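You operate a simulated robot arm through the tools that you are given. There is no shell and no other tool.

You are at the controls of a simulated two-armed robot. One attempt, no reset.

JOB
Hold the large black-handled jug on the deck of the flat trolley steady with one hand and put the yellow airlock in it with the other.

Only the result counts: the job must be done as asked and must still hold three seconds after the hand-in. Knocking over, shifting, dropping, spilling or breaking anything else fails it.

ROBOT AND FRAMES
Two 7-joint arms with two-finger parallel grippers on one trunk, on a base that moves. Base frame: it is fixed to the floor where the robot stands at the start and does not move with it; the origin is under the middle of the robot, x ahead of it, y to its left, z up; the surface under the hand at the start is at about z = 0.9. Readings come in m, degrees, newtons and seconds.
The left shoulder is at the start at [0.07, 0.134, 1.153], the right one opposite. With the tool pointing down near the work surface each hand reaches from about 0.2 to 0.64 m from the robot's upright axis, wherever it stands, measured 20 degrees to its own side. Places, roughly: large black-handled jug [-2, 0, 0.5]. Payload 1.57 kg a hand.
The tool frame of a hand sits at the grasp point between the pads (the TCP): z along the fingers, y along the line on which they close. The tips reach 0.03 m beyond it. Largest opening 0.08 m; finger width 0.017, thickness 0.012; the body of the gripper, 0.04 by 0.082 m, starts 0.08 m behind the TCP.
Orientation is that of the tool frame in the base frame, as a unit quaternion [w, x, y, z]. With the fingers straight down and closing along the base's y, the tool's x points along the base's -x, its y along +y and its z along -z.

CONTROLS
- The arms move only by the tool move_arm. It takes "left_steps", "right_steps" or both (then of equal length, played together; a hand with none holds still); each is a list of rows, each a list of 7 numbers: the shift along the tool's x, y, z in m, then the turn, a rotation vector about the tool's x, y, z in degrees, then the gripper command, from -1 (shut) to 1 (fully open), values between in proportion. In form: [[dx, dy, dz, ax, ay, az, gripper], ...]. A call has 1 to 20 rows; each row is the pose to reach, as a shift and turn from the pose commanded when the call began, along the tool's axes at that moment. Each row takes 0.2 s and may step no farther than 0.05 m and 8.6 degrees from the row before; otherwise, or with a gripper value out of range, the whole call is refused. A pose out of reach is approached as far as the arm can. The call stops where the force on the tool passes 40 N (or 10 N more than at its start, if that is more) or the arm is blocked; 0.2 s more then pass. The fingers move at their own pace (about 0.153 m/s each) and stop on an object; they squeeze with about 43 N. The grip force told is the motor's: it shows also when the fingers shut on nothing. Time passes only in rows, and 0.2 s behind the last, so rows that repeat a pose let the fingers close. The reply holds the time, the measured pose of the TCP, the force on the tool along the base axes, the opening and the grip force, in the units named above and with some noise, with the torque about the TCP (base axes, N m) and any sound that the robot's microphone picked up, and new pictures: "show" is both (left out), scene, wrist or none (wrist: the cameras of the hands that moved).
- Cameras (640 x 400 px; columns grow to the right, rows downward): "scene" is now at [0.1078, 0.02, 1.3394]; the picture's right is [0.31, -0.95, 0.00], its down [-0.86, -0.28, -0.42] and it looks along [0.40, 0.13, -0.91] (base axes); focal length 292 px, centre (320, 200). "left" rides on the left gripper at [0.072, 0.007, -0.122] in its tool frame; the picture's right is [-0.09, 1.00, 0.00], its down [-0.84, -0.08, -0.54] and it looks along [-0.54, -0.05, 0.84] (tool axes); focal length 238 px, centre (320, 200). "right" rides on the right gripper at [0.072, -0.007, -0.122] in its tool frame; the picture's right is [0.09, 1.00, 0.00], its down [-0.84, 0.08, -0.54] and it looks along [-0.54, 0.05, 0.84] (tool axes); focal length 238 px, centre (320, 200). There is no depth. A picture from a camera that has moved, and an enlarged one, comes with that camera's place and axes in the base frame and with its lens.
- lift_body(by): slides the trunk up (or, below 0, down) by that many m; the arms and the scene camera ride with it, the base frame stays. It gives what a move gives, with no picture.
- drive_base(legs): drives the robot by 1 to 6 legs, each [ahead, left, turn to the left] in m, m and degrees, along the robot's own axes; the way and the turn of a leg run together, so that a leg with both is an arc; at most 1.5 m and 180 degrees a leg. The arms and the cameras ride along, it lands a little off, and it stops where it bumps. It gives what a move gives, and a new picture of the scene camera.
- aim_head(pan, tilt): turns the head with the scene camera to pan (to the left, within 86 degrees either way) and tilt (down, from -29 to 69), counted from straight ahead of the robot. It gives what a move gives, and a new picture of the scene camera.
- enlarge(camera, box): a new picture of the part [left, top, right, bottom] of that camera's present view, enlarged. It takes no simulated time.
- hand_in(): hands the job in; it is judged then, once.

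Nothing tells you exact positions but the pictures and the camera data. Unless the task says otherwise, let go and move clear before handing in.

The tools are called as name(argument=value, ...) on one line, values as JSON. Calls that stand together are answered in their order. move_arm: Moves the arms, as the interface text tells. Its arguments: {"type":"object","properties":{"left_steps":{"type":"array","items":{"type":"array","items":{"type":"number"}}},"right_steps":{"type":"array","items":{"type":"array","items":{"type":"number"}}},"show":{"type":"string","enum":["both","scene","wrist","none"]}},"required":[]} The other tools are called the same way: lift_body (by) moves the trunk up or down; drive_base (legs) drives the base; aim_head (pan, tilt) turns the head that bears the scene camera; enlarge (camera, box) takes an enlarged picture of a part of a camera's view; hand_in () hands the job in.

At the start:

```text
time_s: 0.0
left_position: [0.182, 0.1985, 0.7558]
left_ee_rot: [0.0, -0.001, 1.0, 0.0]
left_contact_force: [0.2, -0.1, -0.1]
left_moment: [-0.02, 0.0, 0.02]
left_width: 0.08
left_grip_force: 0.1
right_position: [0.3273, -0.019, 1.0005]
right_ee_rot: [0.0, 0.0, 1.0, 0.0]
right_contact_force: [-0.2, 0.4, 0.5]
right_moment: [-0.03, -0.03, -0.02]
right_width: 0.0801
right_grip_force: 0.1
trunk travel left (down, up): [-0.727, 0.213]
robot x, y, heading: [0.0028, 0.0001, 0.2]
head pan, tilt (commanded): [18.2, 65.0]
```

scene: 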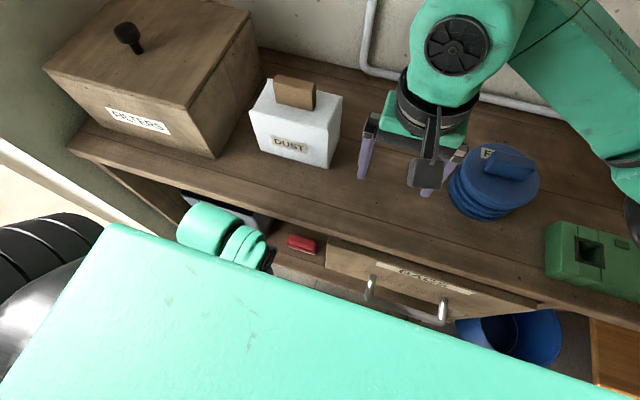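
right: 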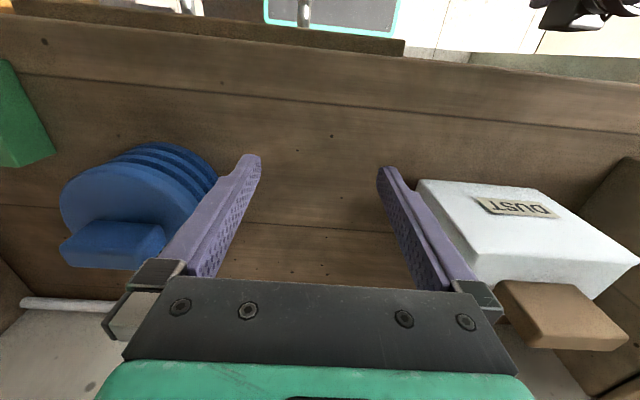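
left: 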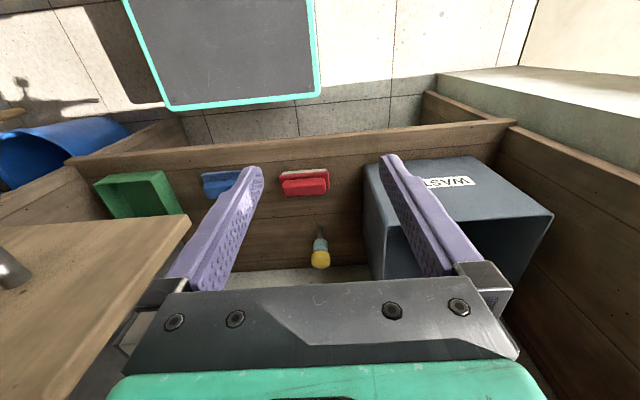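

I see a bench with boxes and a lower shelf where the left wrist camera shows a small yellow item next to a grey WASTE bin. I'll enlarge these views before moving anything.

enlarge(camera="left", box=[240, 140, 400, 290])

enlarge(camera="scene", box=[150, 160, 470, 360])

enlarge(camera="left", box=[0, 0, 640, 400])

```text
2.67 times, centred on (320, 215) of left
camera zoom: at [0.1101, 0.2047, 0.878], right [0.09, 1.0, 0.0], down [0.84, -0.08, 0.54], along [0.54, -0.05, -0.84], focal length 636 px, centre (320, 160)
```

zoom: 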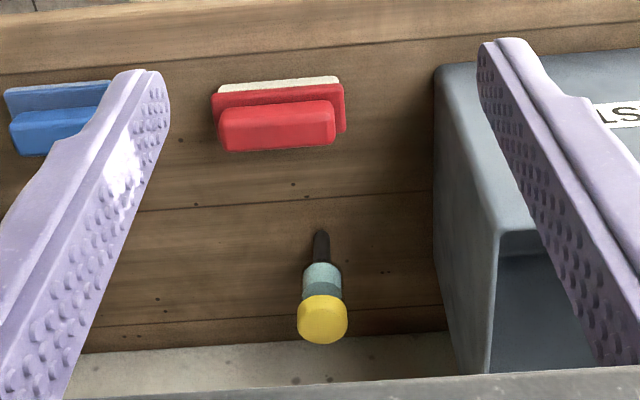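

```text
2.00 times, centred on (310, 260) of scene
camera zoom: at [0.1078, 0.02, 1.3394], right [0.31, -0.95, 0.0], down [-0.86, -0.28, -0.42], along [0.4, 0.13, -0.91], focal length 584 px, centre (340, 80)
```

zoom: 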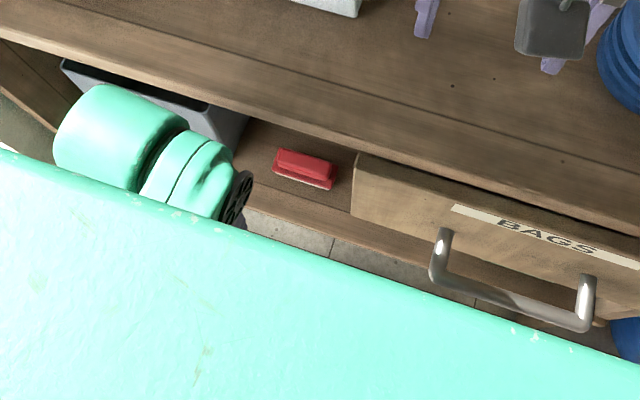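

```text
1.00 times, centred on (320, 200) of left (not enlarged: the box is as wide or as high as the picture)
camera zoom: at [0.1101, 0.2047, 0.878], right [0.09, 1.0, 0.0], down [0.84, -0.08, 0.54], along [0.54, -0.05, -0.84], focal length 238 px, centre (320, 200)
```

zoom: 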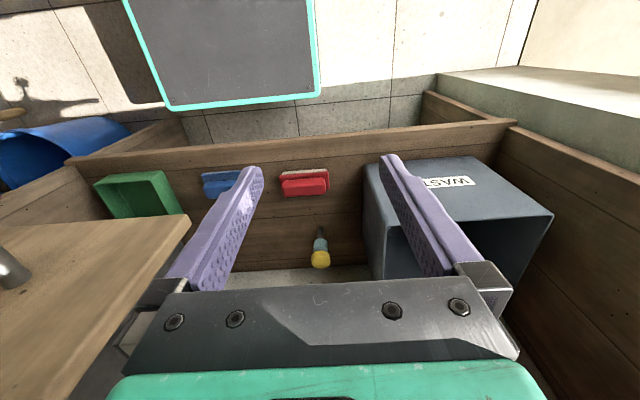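

The left wrist view shows an upright item with a yellow cap, teal body and black stem standing on the lower shelf. That may be the airlock, so I'll look around with the head before deciding.

aim_head(pan=50, tilt=45)

aim_head(pan=-40, tilt=45)

aim_head(pan=0, tilt=30)

aim_head(pan=86, tilt=30)

aim_head(pan=-86, tilt=30)

```text
time_s: 1.0
left_position: [0.1837, 0.197, 0.7574]
left_ee_rot: [0.0, 0.0, 1.0, -0.001]
left_contact_force: [-0.1, -0.2, 1.3]
left_moment: [0.02, 0.04, 0.01]
left_width: 0.08
left_grip_force: 0.1
right_position: [0.3293, -0.0185, 1.0001]
right_ee_rot: [0.001, 0.0, 1.0, 0.0]
right_contact_force: [-0.2, 0.1, -0.7]
right_moment: [0.05, 0.02, 0.03]
right_width: 0.0798
right_grip_force: 0.0
trunk travel left (down, up): [-0.727, 0.213]
robot x, y, heading: [-0.0029, 0.0011, -0.1]
head pan, tilt (commanded): [50.0, 45.0]
camera scene: at [0.1024, 0.0633, 1.3644], right [0.77, -0.64, 0.0], down [-0.46, -0.54, -0.71], along [0.45, 0.54, -0.71], focal length 292 px, centre (320, 200)
```

scene: 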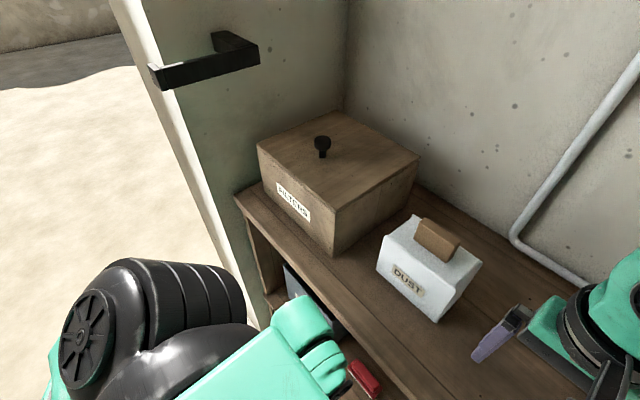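

```text
time_s: 2.6
left_position: [0.1846, 0.1978, 0.7583]
left_ee_rot: [0.0, 0.0, 1.0, 0.0]
left_contact_force: [0.3, -0.1, 1.0]
left_moment: [-0.03, 0.0, 0.0]
left_width: 0.0798
left_grip_force: 0.0
right_position: [0.3294, -0.0182, 1.0002]
right_ee_rot: [0.001, 0.0, 1.0, 0.0]
right_contact_force: [-0.5, -0.4, 1.0]
right_moment: [0.04, 0.02, 0.03]
right_width: 0.08
right_grip_force: 0.1
trunk travel left (down, up): [-0.727, 0.213]
robot x, y, heading: [0.0016, 0.0016, 0.0]
head pan, tilt (commanded): [-40.0, 45.0]
camera scene: at [0.1125, -0.0511, 1.3645], right [-0.64, -0.77, 0.0], down [-0.54, 0.45, -0.71], along [0.54, -0.45, -0.71], focal length 292 px, centre (320, 200)
```

scene: 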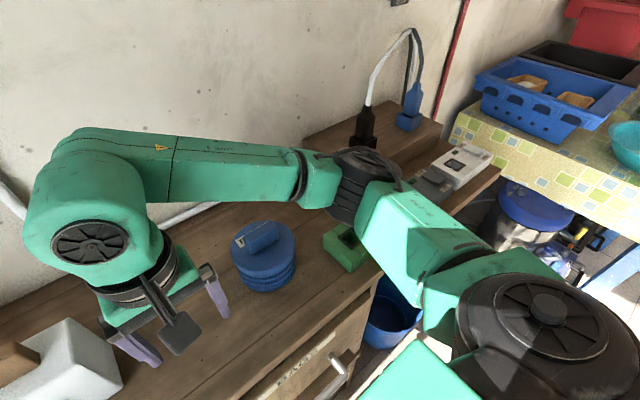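

```text
time_s: 3.7
left_position: [0.183, 0.1981, 0.7571]
left_ee_rot: [0.0, 0.0, 1.0, 0.0]
left_contact_force: [-1.1, -0.9, -0.6]
left_moment: [0.01, 0.02, -0.02]
left_width: 0.0801
left_grip_force: 0.1
right_position: [0.3281, -0.0181, 0.9997]
right_ee_rot: [0.001, 0.0, 1.0, 0.0]
right_contact_force: [0.5, 0.2, -0.9]
right_moment: [-0.02, 0.02, 0.02]
right_width: 0.08
right_grip_force: 0.0
trunk travel left (down, up): [-0.727, 0.213]
robot x, y, heading: [-0.0016, 0.0013, 0.1]
head pan, tilt (commanded): [0.0, 30.0]
camera scene: at [0.1406, 0.001, 1.3871], right [0.0, -1.0, 0.0], down [-0.5, 0.0, -0.87], along [0.87, 0.0, -0.5], focal length 292 px, centre (320, 200)
```

scene: 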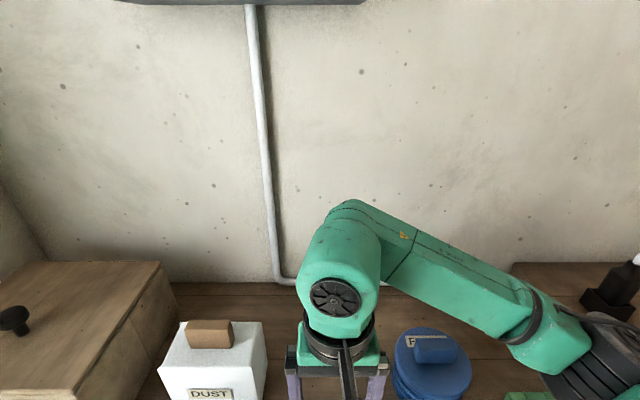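

```text
time_s: 5.3
left_position: [0.1832, 0.1977, 0.7572]
left_ee_rot: [0.0, 0.001, 1.0, 0.0]
left_contact_force: [0.3, -0.3, -0.7]
left_moment: [-0.01, 0.04, -0.01]
left_width: 0.08
left_grip_force: 0.1
right_position: [0.3284, -0.0183, 0.9992]
right_ee_rot: [0.001, 0.0, 1.0, 0.0]
right_contact_force: [0.1, 0.6, -0.5]
right_moment: [-0.01, 0.02, 0.01]
right_width: 0.08
right_grip_force: 0.1
trunk travel left (down, up): [-0.727, 0.213]
robot x, y, heading: [0.0032, -0.0014, 0.1]
head pan, tilt (commanded): [85.9, 30.0]
camera scene: at [0.0566, 0.0913, 1.3871], right [1.0, -0.07, 0.0], down [-0.04, -0.5, -0.87], along [0.06, 0.86, -0.5], focal length 292 px, centre (320, 200)
```

scene: 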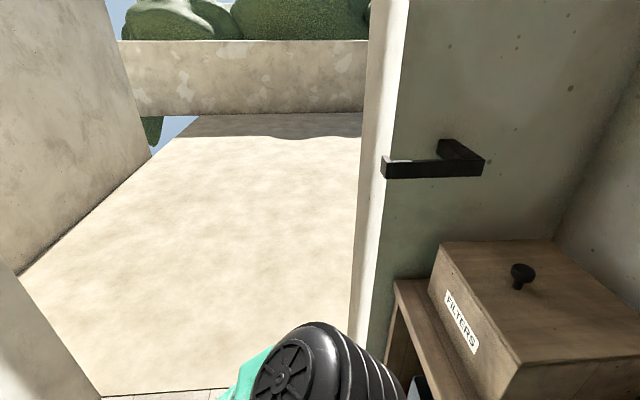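

```text
time_s: 7.9
left_position: [0.1837, 0.1974, 0.7558]
left_ee_rot: [0.0, 0.0, 1.0, 0.0]
left_contact_force: [-0.4, -0.6, 0.1]
left_moment: [0.0, -0.01, -0.03]
left_width: 0.0802
left_grip_force: 0.1
right_position: [0.329, -0.0184, 1.0001]
right_ee_rot: [0.0, 0.0, 1.0, 0.0]
right_contact_force: [-0.3, -0.2, -0.4]
right_moment: [-0.02, -0.01, -0.01]
right_width: 0.0804
right_grip_force: 0.0
trunk travel left (down, up): [-0.727, 0.213]
robot x, y, heading: [-0.001, -0.0021, -0.3]
head pan, tilt (commanded): [-85.9, 30.0]
camera scene: at [0.0566, -0.0891, 1.3871], right [-1.0, -0.07, 0.0], down [-0.04, 0.5, -0.87], along [0.06, -0.86, -0.5], focal length 292 px, centre (320, 200)
```

scene: 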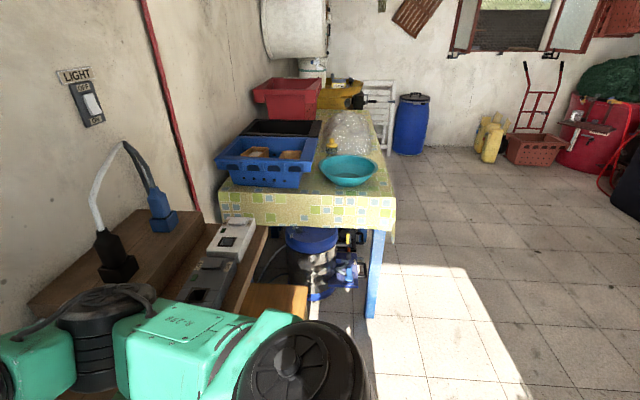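

Nothing else obviously matches, but there is a small yellow item on the tablecloth table. I'll enlarge that area to check.

enlarge(camera="scene", box=[210, 60, 410, 185])

enlarge(camera="scene", box=[440, 40, 640, 220])

enlarge(camera="scene", box=[220, 200, 420, 325])

```text
3.20 times, centred on (310, 122) of scene
camera zoom: at [0.0566, -0.0891, 1.3871], right [-1.0, -0.07, 0.0], down [-0.04, 0.5, -0.87], along [0.06, -0.86, -0.5], focal length 934 px, centre (352, 448)
```

zoom: 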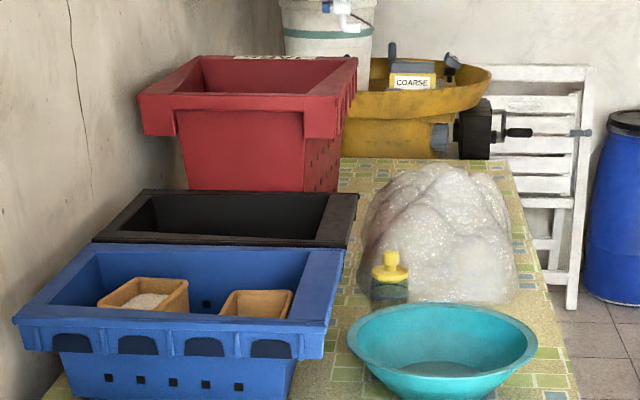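

```text
2.22 times, centred on (540, 130) of scene
camera zoom: at [0.0566, -0.0891, 1.3871], right [-1.0, -0.07, 0.0], down [-0.04, 0.5, -0.87], along [0.06, -0.86, -0.5], focal length 649 px, centre (-169, 356)
```

zoom: 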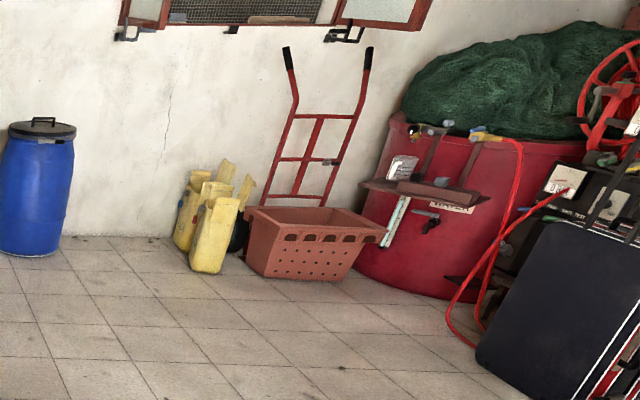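

```text
3.20 times, centred on (320, 262) of scene
camera zoom: at [0.0566, -0.0891, 1.3871], right [-1.0, -0.07, 0.0], down [-0.04, 0.5, -0.87], along [0.06, -0.86, -0.5], focal length 934 px, centre (320, 0)
```

zoom: 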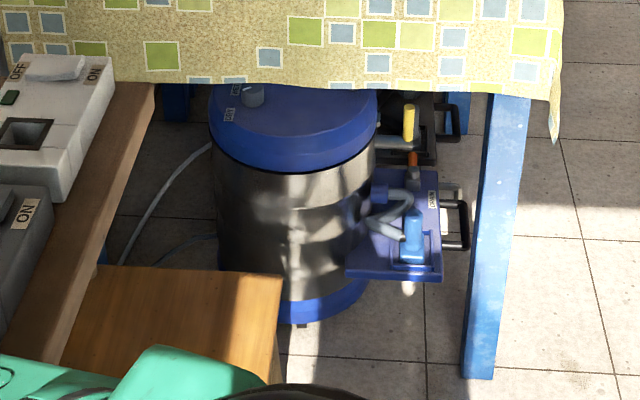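

The item on the table looks like a square jar, so the shelf item remains the likely airlock. Before picking anything up I'll back away from the bench and look at the trolley and jug behind me.

drive_base(legs=[[-0.45, 0, 0]])

aim_head(pan=86, tilt=35)

aim_head(pan=20, tilt=45)

```text
time_s: 10.6
left_position: [-0.2711, 0.1974, 0.7572]
left_ee_rot: [0.0, -0.003, 1.0, 0.0]
left_contact_force: [-0.3, 0.2, -0.4]
left_moment: [-0.02, 0.03, 0.02]
left_width: 0.0801
left_grip_force: 0.0
right_position: [-0.1231, -0.0168, 0.9997]
right_ee_rot: [0.0, -0.003, 1.0, 0.0]
right_contact_force: [0.2, -0.8, 0.1]
right_moment: [-0.01, 0.0, 0.02]
right_width: 0.0799
right_grip_force: 0.0
trunk travel left (down, up): [-0.727, 0.213]
robot x, y, heading: [-0.4552, -0.0006, 0.2]
head pan, tilt (commanded): [-85.9, 30.0]
camera scene: at [-0.3952, -0.0903, 1.3871], right [-1.0, -0.08, 0.0], down [-0.04, 0.5, -0.87], along [0.07, -0.86, -0.5], focal length 292 px, centre (320, 200)
```

scene: 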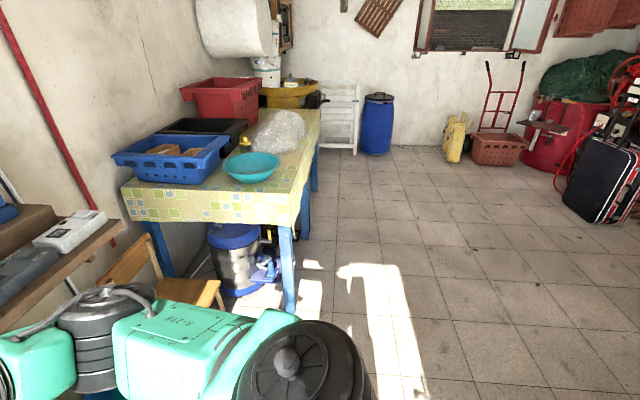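

```text
time_s: 13.2
left_position: [-0.2704, 0.1974, 0.7566]
left_ee_rot: [0.0, -0.003, 1.0, 0.0]
left_contact_force: [0.7, -0.4, 0.3]
left_moment: [-0.01, -0.01, 0.0]
left_width: 0.08
left_grip_force: 0.0
right_position: [-0.1235, -0.018, 1.0003]
right_ee_rot: [0.0, -0.003, 1.0, 0.0]
right_contact_force: [0.0, -0.3, -0.4]
right_moment: [-0.06, -0.01, 0.0]
right_width: 0.0798
right_grip_force: 0.1
trunk travel left (down, up): [-0.727, 0.213]
robot x, y, heading: [-0.4516, -0.003, 0.2]
head pan, tilt (commanded): [85.9, 35.0]
camera scene: at [-0.3969, 0.0878, 1.3793], right [1.0, -0.06, 0.0], down [-0.04, -0.57, -0.82], along [0.05, 0.82, -0.57], focal length 292 px, centre (320, 200)
```

scene: 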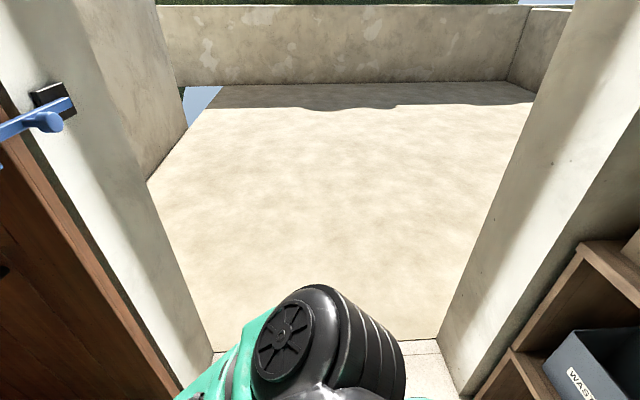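

```text
time_s: 14.6
left_position: [-0.2718, 0.1975, 0.7568]
left_ee_rot: [0.0, -0.004, 1.0, 0.0]
left_contact_force: [0.3, 0.6, -0.5]
left_moment: [0.04, -0.02, 0.0]
left_width: 0.0799
left_grip_force: 0.1
right_position: [-0.1227, -0.018, 1.0004]
right_ee_rot: [0.0, -0.004, 1.0, -0.001]
right_contact_force: [0.4, 0.1, 1.3]
right_moment: [-0.03, 0.02, -0.02]
right_width: 0.0802
right_grip_force: 0.1
trunk travel left (down, up): [-0.727, 0.213]
robot x, y, heading: [-0.4571, -0.0014, 0.3]
head pan, tilt (commanded): [20.0, 45.0]
camera scene: at [-0.3264, 0.0283, 1.3645], right [0.35, -0.94, 0.0], down [-0.66, -0.25, -0.71], along [0.66, 0.25, -0.71], focal length 292 px, centre (320, 200)
```

scene: 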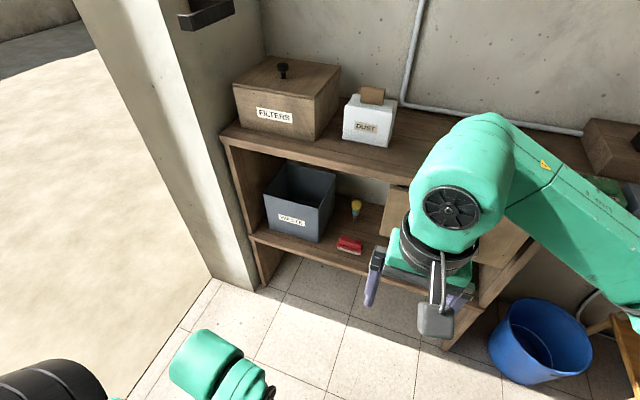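

Backed off, I can see the airlock standing on the lower shelf between the WASTE bin and the drawer cabinet. I'll enlarge it, then turn to the trolley.

enlarge(camera="scene", box=[310, 170, 430, 260])

enlarge(camera="scene", box=[200, 100, 440, 280])

aim_head(pan=-10, tilt=45)

```text
4.44 times, centred on (370, 215) of scene
camera zoom: at [-0.3264, 0.0283, 1.3645], right [0.35, -0.94, 0.0], down [-0.66, -0.25, -0.71], along [0.66, 0.25, -0.71], focal length 1298 px, centre (98, 133)
```

zoom: 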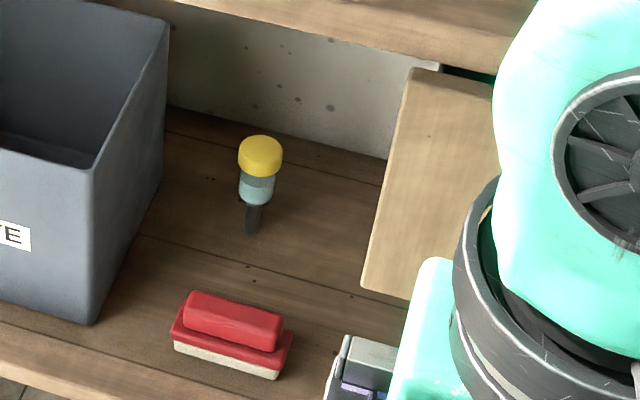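

```text
2.22 times, centred on (320, 190) of scene
camera zoom: at [-0.3264, 0.0283, 1.3645], right [0.35, -0.94, 0.0], down [-0.66, -0.25, -0.71], along [0.66, 0.25, -0.71], focal length 649 px, centre (320, 222)
```

zoom: 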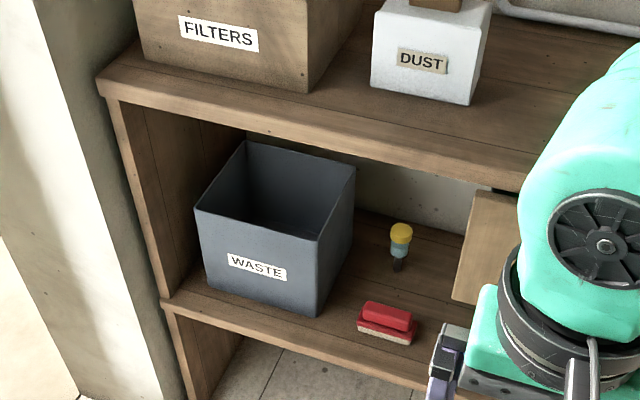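

```text
time_s: 15.5
left_position: [-0.2712, 0.1975, 0.7562]
left_ee_rot: [0.0, -0.004, 1.0, 0.001]
left_contact_force: [-0.5, -0.3, -0.3]
left_moment: [-0.04, 0.0, 0.0]
left_width: 0.08
left_grip_force: 0.2
right_position: [-0.1241, -0.0187, 0.9998]
right_ee_rot: [0.001, -0.004, 1.0, 0.001]
right_contact_force: [-0.2, 1.2, -0.9]
right_moment: [-0.01, 0.02, 0.02]
right_width: 0.0801
right_grip_force: 0.1
trunk travel left (down, up): [-0.727, 0.213]
robot x, y, heading: [-0.4498, -0.0026, 0.6]
head pan, tilt (commanded): [-10.0, 45.0]
camera scene: at [-0.3224, -0.0135, 1.3645], right [-0.17, -0.99, 0.0], down [-0.7, 0.12, -0.71], along [0.7, -0.12, -0.71], focal length 292 px, centre (320, 200)
```

scene: 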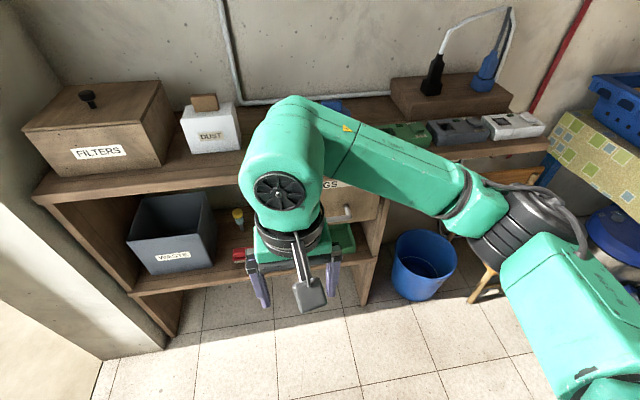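

The airlock stands at about x 0.477, y 0.170, with its base on the shelf at z 0.43 and its cap top at about 0.54. Next I'll turn to look at the trolley.

drive_base(legs=[[0, 0, -90]])

aim_head(pan=-70, tilt=30)

```text
time_s: 19.8
left_position: [-0.2566, -0.1872, 0.7578]
left_ee_rot: [0.0, 0.712, 0.702, 0.0]
left_contact_force: [-0.1, 0.4, 0.5]
left_moment: [0.01, -0.02, 0.01]
left_width: 0.0803
left_grip_force: 0.2
right_position: [-0.4762, -0.3308, 1.001]
right_ee_rot: [0.0, 0.712, 0.702, 0.0]
right_contact_force: [0.7, -0.4, -0.3]
right_moment: [0.01, 0.02, 0.0]
right_width: 0.08
right_grip_force: 0.1
trunk travel left (down, up): [-0.727, 0.213]
robot x, y, heading: [-0.4501, -0.0004, -90.6]
head pan, tilt (commanded): [-10.0, 45.0]
camera scene: at [-0.4687, -0.1304, 1.3645], right [-0.98, 0.19, 0.0], down [0.13, 0.69, -0.71], along [-0.13, -0.69, -0.71], focal length 292 px, centre (320, 200)
```

scene: 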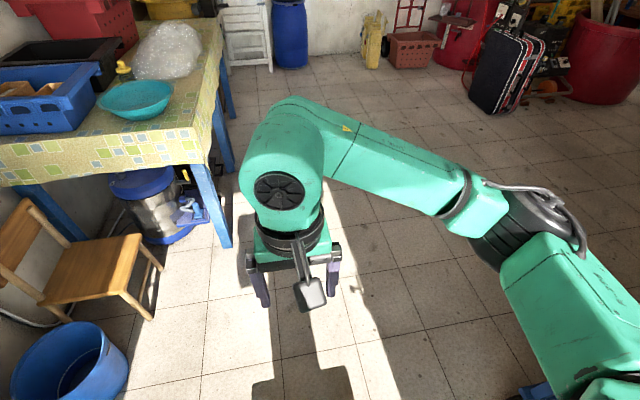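

```text
time_s: 21.1
left_position: [-0.2586, -0.1875, 0.756]
left_ee_rot: [0.001, 0.712, 0.703, 0.0]
left_contact_force: [0.2, -0.1, 0.2]
left_moment: [-0.04, 0.02, -0.04]
left_width: 0.0798
left_grip_force: 0.1
right_position: [-0.4759, -0.3299, 1.0006]
right_ee_rot: [0.0, 0.712, 0.702, 0.001]
right_contact_force: [0.3, 0.0, -0.3]
right_moment: [0.0, 0.02, 0.01]
right_width: 0.0799
right_grip_force: 0.1
trunk travel left (down, up): [-0.727, 0.213]
robot x, y, heading: [-0.4537, -0.0032, -90.7]
head pan, tilt (commanded): [-70.0, 30.0]
camera scene: at [-0.5388, -0.0803, 1.3871], right [-0.33, 0.94, 0.0], down [0.47, 0.16, -0.87], along [-0.82, -0.28, -0.5], focal length 292 px, centre (320, 200)
```

scene: 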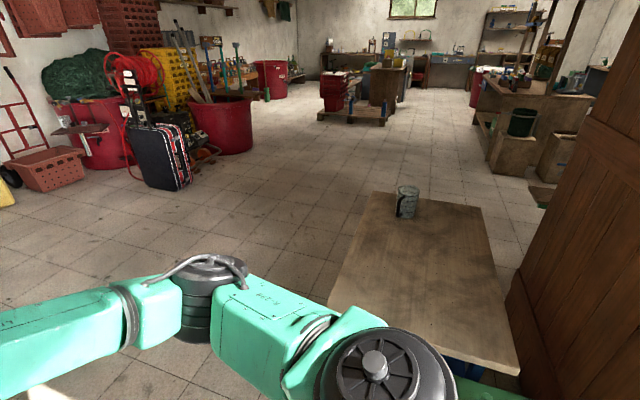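

A wooden deck, probably the trolley, lies to the right with a single container on it. I'll enlarge it.

enlarge(camera="scene", box=[370, 170, 450, 230])

enlarge(camera="scene", box=[320, 160, 560, 400])

drive_base(legs=[[0, 0, -90]])

aim_head(pan=0, tilt=40)

```text
6.67 times, centred on (410, 200) of scene
camera zoom: at [-0.5388, -0.0803, 1.3871], right [-0.33, 0.94, 0.0], down [0.47, 0.16, -0.87], along [-0.82, -0.28, -0.5], focal length 1947 px, centre (-280, 200)
```

zoom: 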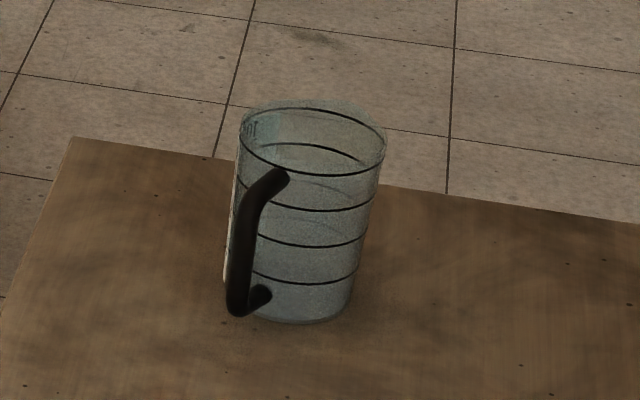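

```text
1.67 times, centred on (440, 280) of scene
camera zoom: at [-0.5388, -0.0803, 1.3871], right [-0.33, 0.94, 0.0], down [0.47, 0.16, -0.87], along [-0.82, -0.28, -0.5], focal length 487 px, centre (120, 67)
```

zoom: 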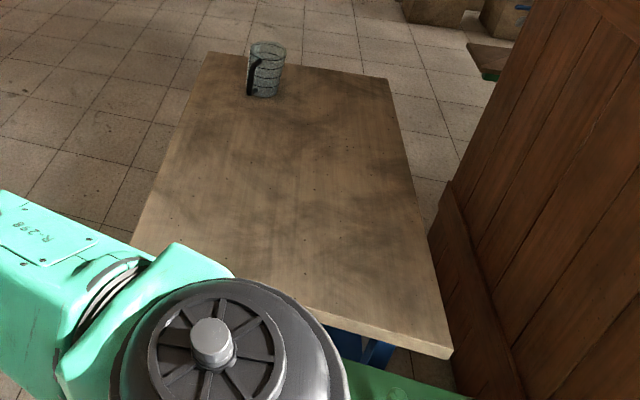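

```text
time_s: 25.3
left_position: [-0.6378, -0.1984, 0.7575]
left_ee_rot: [0.0, 1.0, -0.002, 0.0]
left_contact_force: [1.3, 0.4, 0.1]
left_moment: [-0.03, 0.0, 0.0]
left_width: 0.0799
left_grip_force: 0.0
right_position: [-0.7828, 0.0192, 0.9995]
right_ee_rot: [0.0, 1.0, -0.003, 0.0]
right_contact_force: [0.5, -0.1, -0.2]
right_moment: [0.0, 0.04, -0.02]
right_width: 0.0798
right_grip_force: 0.2
trunk travel left (down, up): [-0.727, 0.213]
robot x, y, heading: [-0.4496, -0.0003, 179.7]
head pan, tilt (commanded): [-70.0, 30.0]
camera scene: at [-0.5332, 0.085, 1.3871], right [0.94, 0.34, 0.0], down [0.17, -0.47, -0.87], along [-0.29, 0.82, -0.5], focal length 292 px, centre (320, 200)
```

scene: 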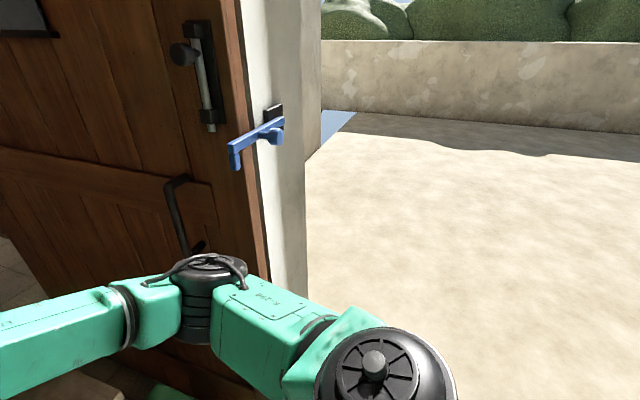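

```text
time_s: 26.7
left_position: [-0.6375, -0.1977, 0.7575]
left_ee_rot: [-0.001, 1.0, -0.002, -0.001]
left_contact_force: [-0.6, 0.3, 0.0]
left_moment: [0.01, -0.01, -0.01]
left_width: 0.0798
left_grip_force: 0.0
right_position: [-0.782, 0.019, 0.9996]
right_ee_rot: [0.0, 1.0, -0.002, -0.001]
right_contact_force: [0.3, 0.7, 0.1]
right_moment: [-0.02, 0.01, 0.03]
right_width: 0.08
right_grip_force: 0.1
trunk travel left (down, up): [-0.727, 0.213]
robot x, y, heading: [-0.454, 0.0011, 179.8]
head pan, tilt (commanded): [0.0, 40.0]
camera scene: at [-0.5878, 0.0004, 1.3718], right [0.01, 1.0, 0.0], down [0.64, 0.0, -0.77], along [-0.77, 0.0, -0.64], focal length 292 px, centre (320, 200)
```

scene: 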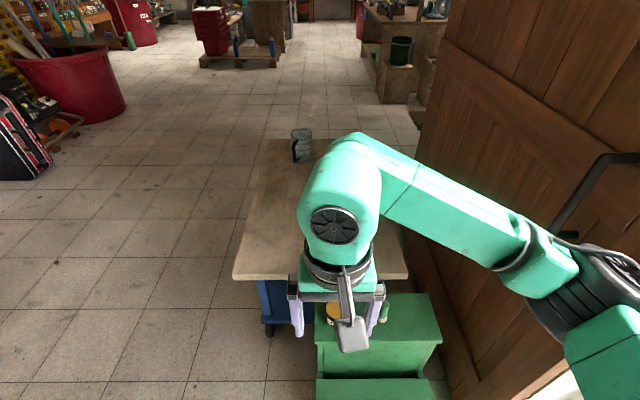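

The jug stands at the far end of the deck with its black handle pointing mostly toward me, and a green chest stands in front of the trolley with small items on it. I'll look closer at both.

enlarge(camera="scene", box=[300, 280, 460, 380])

enlarge(camera="scene", box=[230, 100, 430, 225])

enlarge(camera="right", box=[0, 0, 640, 400])

enlarge(camera="left", box=[0, 0, 640, 400])

```text
4.00 times, centred on (380, 330) of scene
camera zoom: at [-0.5878, 0.0004, 1.3718], right [0.01, 1.0, 0.0], down [0.64, 0.0, -0.77], along [-0.77, 0.0, -0.64], focal length 1168 px, centre (80, -320)
```

zoom: 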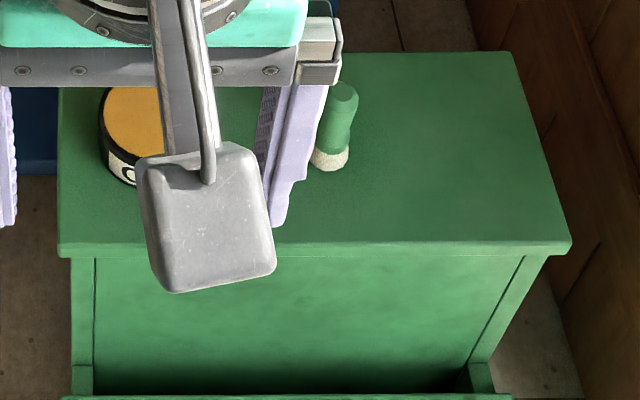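

```text
3.20 times, centred on (330, 162) of scene
camera zoom: at [-0.5878, 0.0004, 1.3718], right [0.01, 1.0, 0.0], down [0.64, 0.0, -0.77], along [-0.77, 0.0, -0.64], focal length 934 px, centre (288, 320)
```

zoom: 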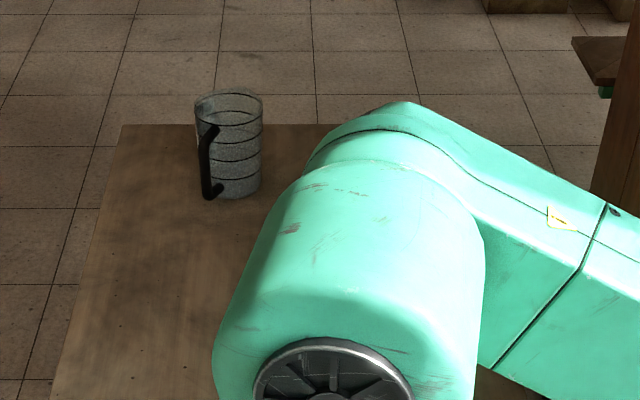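

```text
1.00 times, centred on (320, 200) of right (not enlarged: the box is as wide or as high as the picture)
camera zoom: at [-0.709, 0.0252, 1.1212], right [0.09, -1.0, 0.0], down [-0.84, -0.07, 0.54], along [-0.54, -0.05, -0.84], focal length 238 px, centre (320, 200)
```

zoom: 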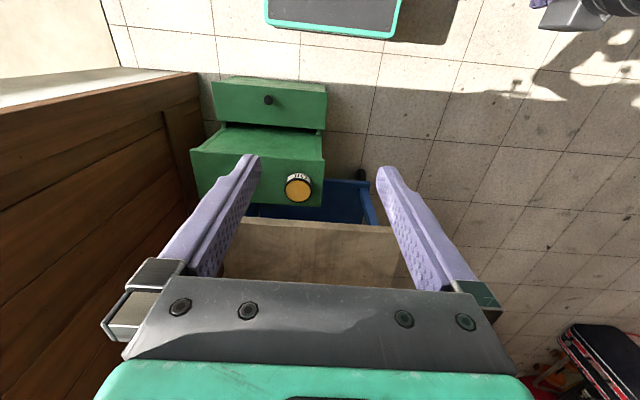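

```text
1.00 times, centred on (320, 200) of left (not enlarged: the box is as wide or as high as the picture)
camera zoom: at [-0.5661, -0.2054, 0.878], right [-0.1, -1.0, 0.0], down [-0.84, 0.08, 0.54], along [-0.54, 0.05, -0.84], focal length 238 px, centre (320, 200)
```

zoom: 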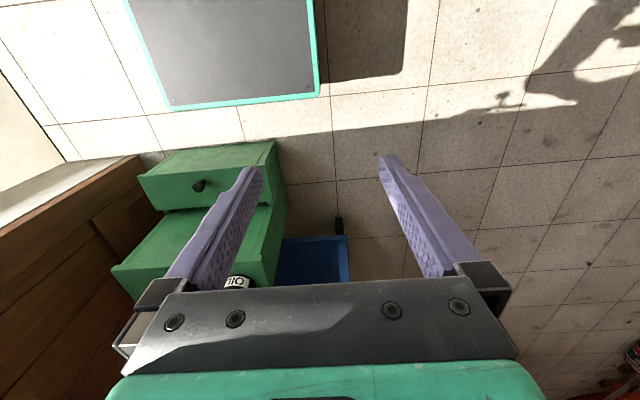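

The items on the green chest are an oil tin and a brush, so the airlock to use is the one on the bench shelf. I'll turn back to face the bench before shaping the arms in free space.

drive_base(legs=[[0, 0, 90], [0, 0, 90]])

aim_head(pan=15, tilt=40)

```text
time_s: 34.9
left_position: [-0.2761, 0.2022, 0.757]
left_ee_rot: [-0.001, -0.017, 1.0, 0.001]
left_contact_force: [0.0, 1.5, 0.0]
left_moment: [0.0, 0.02, 0.01]
left_width: 0.0803
left_grip_force: 0.1
right_position: [-0.1226, -0.0093, 1.0006]
right_ee_rot: [0.001, -0.017, 1.0, 0.0]
right_contact_force: [0.7, 0.3, 0.1]
right_moment: [0.0, 0.0, 0.0]
right_width: 0.08
right_grip_force: 0.0
trunk travel left (down, up): [-0.727, 0.213]
robot x, y, heading: [-0.4524, -0.0059, 1.8]
head pan, tilt (commanded): [0.0, 40.0]
camera scene: at [-0.3176, 0.0041, 1.3717], right [0.03, -1.0, 0.0], down [-0.64, -0.02, -0.77], along [0.77, 0.03, -0.64], focal length 292 px, centre (320, 200)
```

scene: 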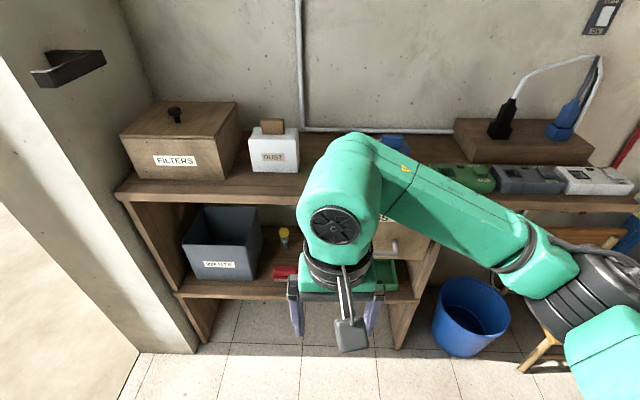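

```text
time_s: 35.6
left_position: [-0.2764, 0.2028, 0.7571]
left_ee_rot: [0.0, -0.017, 1.0, 0.0]
left_contact_force: [0.2, 0.5, -0.6]
left_moment: [-0.02, 0.0, 0.02]
left_width: 0.08
left_grip_force: 0.0
right_position: [-0.1231, -0.0088, 0.9995]
right_ee_rot: [0.0, -0.016, 1.0, 0.0]
right_contact_force: [-0.3, 0.2, -0.3]
right_moment: [-0.01, -0.01, 0.01]
right_width: 0.08
right_grip_force: 0.0
trunk travel left (down, up): [-0.727, 0.213]
robot x, y, heading: [-0.4515, 0.0022, 1.9]
head pan, tilt (commanded): [15.0, 40.0]
camera scene: at [-0.3212, 0.0259, 1.3717], right [0.29, -0.96, 0.0], down [-0.62, -0.19, -0.77], along [0.73, 0.22, -0.64], focal length 292 px, centre (320, 200)
```

scene: 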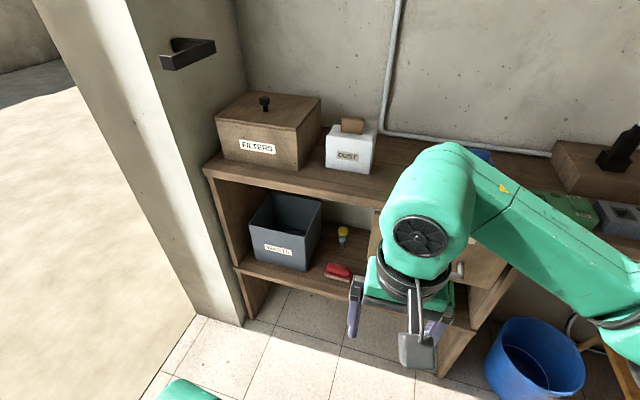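

The robot is back in front of the bench with clear space. I'll tuck the right hand back and out, and raise the left hand forward with its fingers tilted 45° down.

move_arm(left_steps=[[-0.035, -0.003, -0.019, 0, -4.5, 0, 1], [-0.07, -0.006, -0.038, 0, -9, 0, 1], [-0.105, -0.009, -0.057, 0, -13.5, 0, 1], [-0.14, -0.012, -0.076, 0, -18, 0, 1], [-0.175, -0.015, -0.095, 0, -22.5, 0, 1], [-0.21, -0.018, -0.114, 0, -27, 0, 1], [-0.245, -0.021, -0.133, 0, -31.5, 0, 1], [-0.28, -0.024, -0.152, 0, -36, 0, 1], [-0.315, -0.027, -0.171, 0, -40.5, 0, 1], [-0.35, -0.03, -0.19, 0, -45, 0, 1]], right_steps=[[0.01, -0.022, 0, 0, 0, 0, 1], [0.02, -0.044, 0, 0, 0, 0, 1], [0.03, -0.066, 0, 0, 0, 0, 1], [0.04, -0.088, 0, 0, 0, 0, 1], [0.05, -0.11, 0, 0, 0, 0, 1], [0.06, -0.132, 0, 0, 0, 0, 1], [0.07, -0.154, 0, 0, 0, 0, 1], [0.08, -0.176, 0, 0, 0, 0, 1], [0.09, -0.198, 0, 0, 0, 0, 1], [0.1, -0.22, 0, 0, 0, 0, 1]])

```text
time_s: 37.8
left_position: [0.0743, 0.1854, 0.946]
left_ee_rot: [0.384, -0.016, 0.923, 0.007]
left_contact_force: [0.4, 0.1, -0.4]
left_moment: [0.01, 0.03, -0.01]
left_width: 0.0799
left_grip_force: 0.1
right_position: [-0.2151, -0.2294, 1.001]
right_ee_rot: [0.0, -0.018, 1.0, 0.001]
right_contact_force: [0.8, -0.8, -0.1]
right_moment: [0.0, 0.02, 0.0]
right_width: 0.0802
right_grip_force: 0.0
trunk travel left (down, up): [-0.727, 0.213]
robot x, y, heading: [-0.4516, -0.001, 1.8]
head pan, tilt (commanded): [15.0, 40.0]
camera scene: at [-0.3216, 0.0255, 1.3718], right [0.29, -0.96, 0.0], down [-0.61, -0.19, -0.77], along [0.73, 0.22, -0.64], focal length 292 px, centre (320, 200)
camera right: at [-0.2863, -0.2395, 1.1227], right [-0.13, 0.99, 0.0], down [0.83, 0.11, 0.54], along [0.54, 0.07, -0.84], focal length 238 px, centre (320, 200)
camera left: at [-0.0644, 0.1879, 0.981], right [0.03, 1.0, 0.06], down [0.21, -0.07, 0.98], along [0.98, -0.02, -0.21], focal length 238 px, centre (320, 200)
```

scene: 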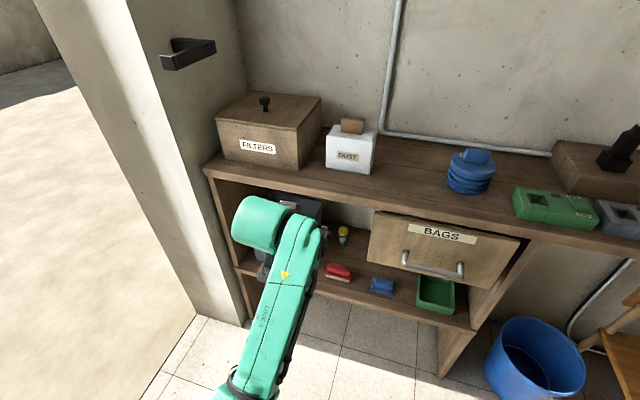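
right: 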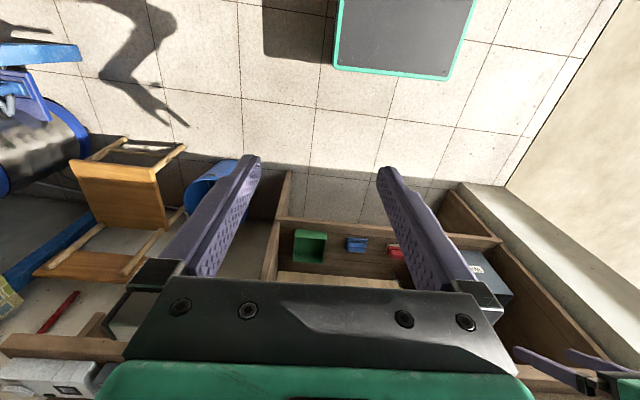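
left: 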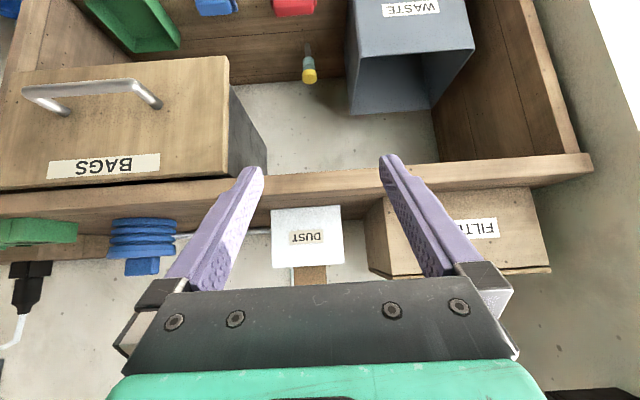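

The left hand is tilted and well clear, and I can see the airlock, the brush and the drawer clearly. I'll lower the trunk and square up the heading.

lift_body(by=-0.35)

drive_base(legs=[[0, 0, -1.8]])

enlarge(camera="left", box=[0, 0, 640, 400])

```text
time_s: 41.2
left_position: [0.0738, 0.1863, 0.5954]
left_ee_rot: [0.383, -0.015, 0.924, 0.007]
left_contact_force: [-0.1, 1.0, 0.7]
left_moment: [0.02, 0.02, -0.01]
left_width: 0.08
left_grip_force: 0.0
right_position: [-0.2131, -0.2304, 0.6523]
right_ee_rot: [0.001, -0.017, 1.0, 0.001]
right_contact_force: [0.4, -0.3, 0.6]
right_moment: [-0.04, -0.01, -0.02]
right_width: 0.0799
right_grip_force: 0.1
trunk travel left (down, up): [-0.377, 0.563]
robot x, y, heading: [-0.455, 0.0004, 1.7]
head pan, tilt (commanded): [15.0, 40.0]
```

```text
time_s: 42.0
left_position: [0.0794, 0.1693, 0.5957]
left_ee_rot: [0.383, 0.0, 0.924, 0.0]
left_contact_force: [-0.4, -0.5, 0.2]
left_moment: [-0.01, -0.01, 0.05]
left_width: 0.0801
left_grip_force: 0.0
right_position: [-0.2227, -0.2375, 0.6519]
right_ee_rot: [0.0, -0.002, 1.0, 0.0]
right_contact_force: [0.4, 1.2, 0.0]
right_moment: [-0.01, -0.01, 0.01]
right_width: 0.0802
right_grip_force: 0.1
trunk travel left (down, up): [-0.377, 0.563]
robot x, y, heading: [-0.4527, -0.0003, 0.1]
head pan, tilt (commanded): [15.0, 40.0]
camera scene: at [-0.3206, 0.0217, 1.0218], right [0.26, -0.97, 0.0], down [-0.62, -0.17, -0.77], along [0.74, 0.2, -0.64], focal length 292 px, centre (320, 200)
```

scene: 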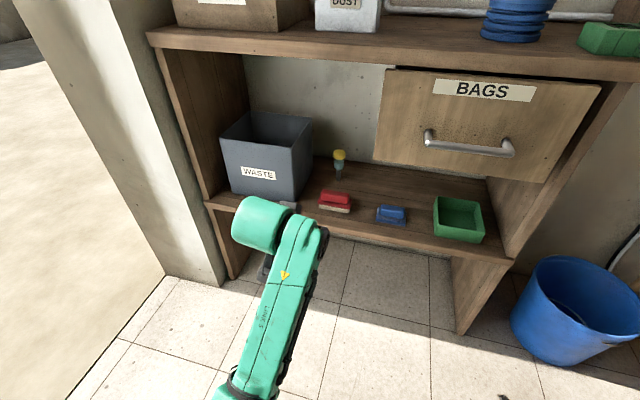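

```text
1.00 times, centred on (320, 200) of left (not enlarged: the box is as wide or as high as the picture)
camera zoom: at [-0.0589, 0.176, 0.6307], right [0.06, 1.0, 0.07], down [0.21, -0.08, 0.97], along [0.98, -0.05, -0.21], focal length 238 px, centre (320, 200)
```

zoom: 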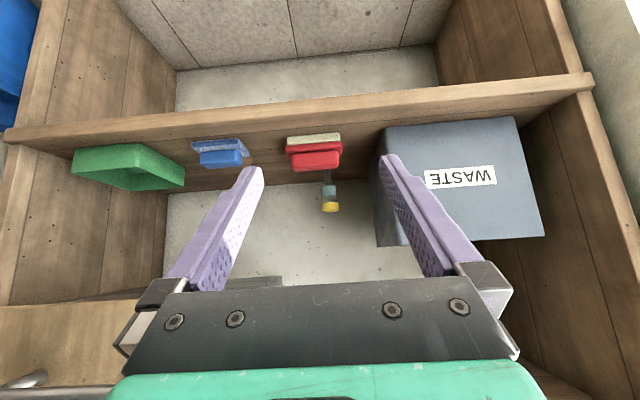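

Lowered and squared up. I'll take enlarged views of the airlock to fix its position before driving in.

enlarge(camera="scene", box=[280, 130, 400, 220])

enlarge(camera="left", box=[260, 120, 400, 220])

enlarge(camera="scene", box=[140, 20, 640, 320])

```text
4.44 times, centred on (340, 175) of scene
camera zoom: at [-0.3206, 0.0217, 1.0218], right [0.26, -0.97, 0.0], down [-0.62, -0.17, -0.77], along [0.74, 0.2, -0.64], focal length 1298 px, centre (231, 311)
```

zoom: 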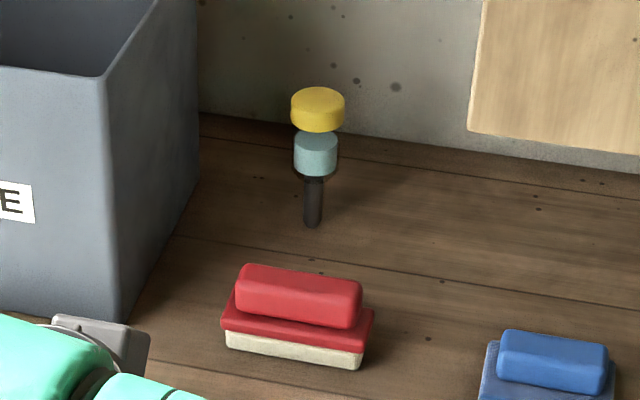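

```text
4.00 times, centred on (330, 170) of left
camera zoom: at [-0.0589, 0.176, 0.6307], right [0.06, 1.0, 0.07], down [0.21, -0.08, 0.97], along [0.98, -0.05, -0.21], focal length 953 px, centre (280, 320)
```

zoom: 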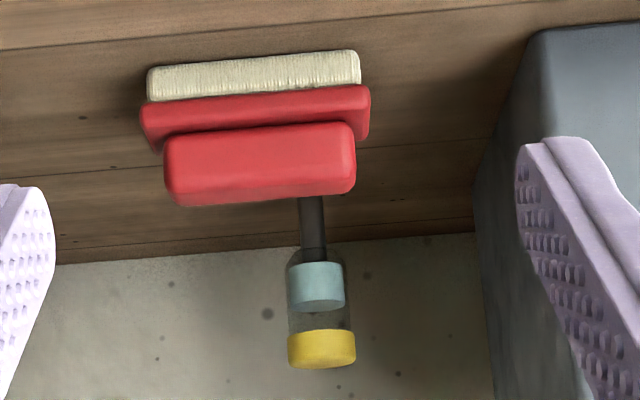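

```text
1.28 times, centred on (390, 170) of scene
camera zoom: at [-0.3206, 0.0217, 1.0218], right [0.26, -0.97, 0.0], down [-0.62, -0.17, -0.77], along [0.74, 0.2, -0.64], focal length 374 px, centre (230, 238)
```

zoom: 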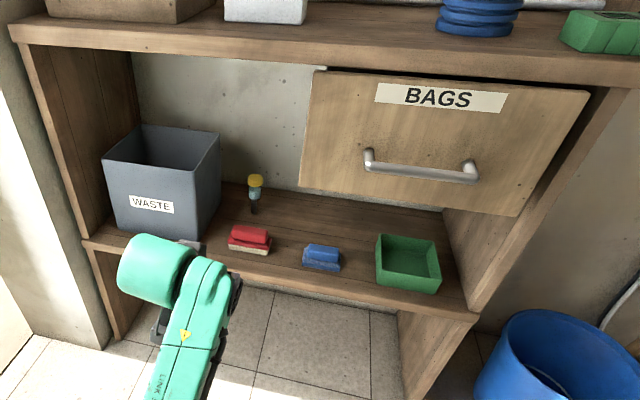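

The airlock's cap is at about (0.483, 0.172, 0.531) and is roughly 39 mm wide. I want to check how the left forearm clears the open drawer, whose corner is near (0.25, 0.05, 0.667), so I'll look down at the arm.

aim_head(pan=25, tilt=65)

aim_head(pan=-20, tilt=50)

enlarge(camera="right", box=[0, 0, 640, 400])

```text
time_s: 42.9
left_position: [0.0789, 0.1698, 0.5957]
left_ee_rot: [0.383, -0.001, 0.924, 0.0]
left_contact_force: [-0.3, 0.3, 0.1]
left_moment: [0.0, -0.02, -0.03]
left_width: 0.0799
left_grip_force: 0.1
right_position: [-0.2221, -0.2374, 0.6512]
right_ee_rot: [-0.001, -0.003, 1.0, 0.0]
right_contact_force: [-0.8, -0.7, 0.1]
right_moment: [-0.01, -0.02, -0.02]
right_width: 0.0803
right_grip_force: 0.2
trunk travel left (down, up): [-0.377, 0.563]
robot x, y, heading: [-0.4554, 0.0018, 0.1]
head pan, tilt (commanded): [25.0, 65.0]
camera scene: at [-0.3476, 0.0255, 0.9895], right [0.42, -0.91, 0.0], down [-0.82, -0.38, -0.42], along [0.38, 0.18, -0.91], focal length 292 px, centre (320, 200)
```

scene: 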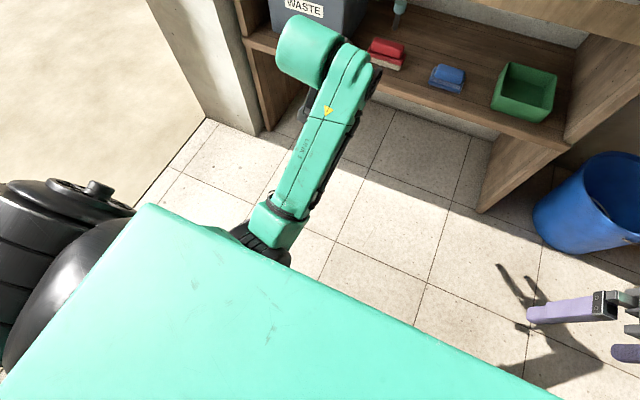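

```text
time_s: 44.0
left_position: [0.0794, 0.1689, 0.5961]
left_ee_rot: [0.383, 0.0, 0.924, 0.0]
left_contact_force: [-1.0, -0.2, 0.1]
left_moment: [0.0, 0.03, 0.03]
left_width: 0.0798
left_grip_force: 0.0
right_position: [-0.2223, -0.237, 0.6519]
right_ee_rot: [0.0, -0.003, 1.0, 0.0]
right_contact_force: [-0.3, -0.1, 0.3]
right_moment: [0.01, -0.01, 0.01]
right_width: 0.0801
right_grip_force: 0.1
trunk travel left (down, up): [-0.377, 0.563]
robot x, y, heading: [-0.4549, 0.0005, -0.0]
head pan, tilt (commanded): [-20.0, 50.0]
camera scene: at [-0.3301, -0.0264, 1.0075], right [-0.34, -0.94, 0.0], down [-0.72, 0.26, -0.64], along [0.6, -0.22, -0.77], focal length 292 px, centre (320, 200)
```

scene: 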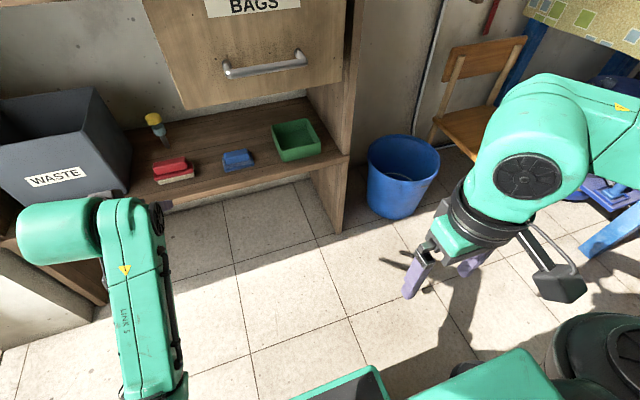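

```text
1.00 times, centred on (320, 200) of right (not enlarged: the box is as wide or as high as the picture)
camera zoom: at [-0.2934, -0.2441, 0.7727], right [-0.1, 1.0, 0.0], down [0.84, 0.08, 0.54], along [0.54, 0.05, -0.84], focal length 238 px, centre (320, 200)
```

zoom: 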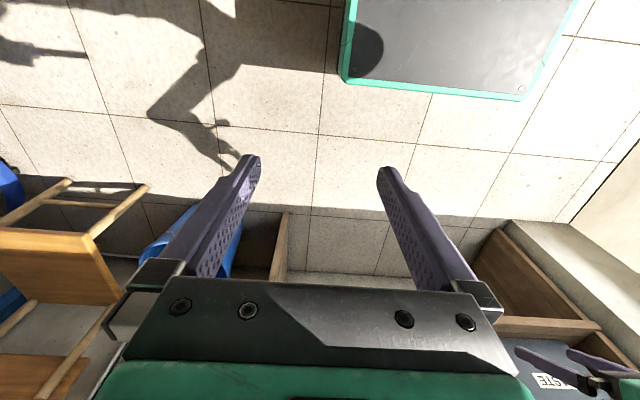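

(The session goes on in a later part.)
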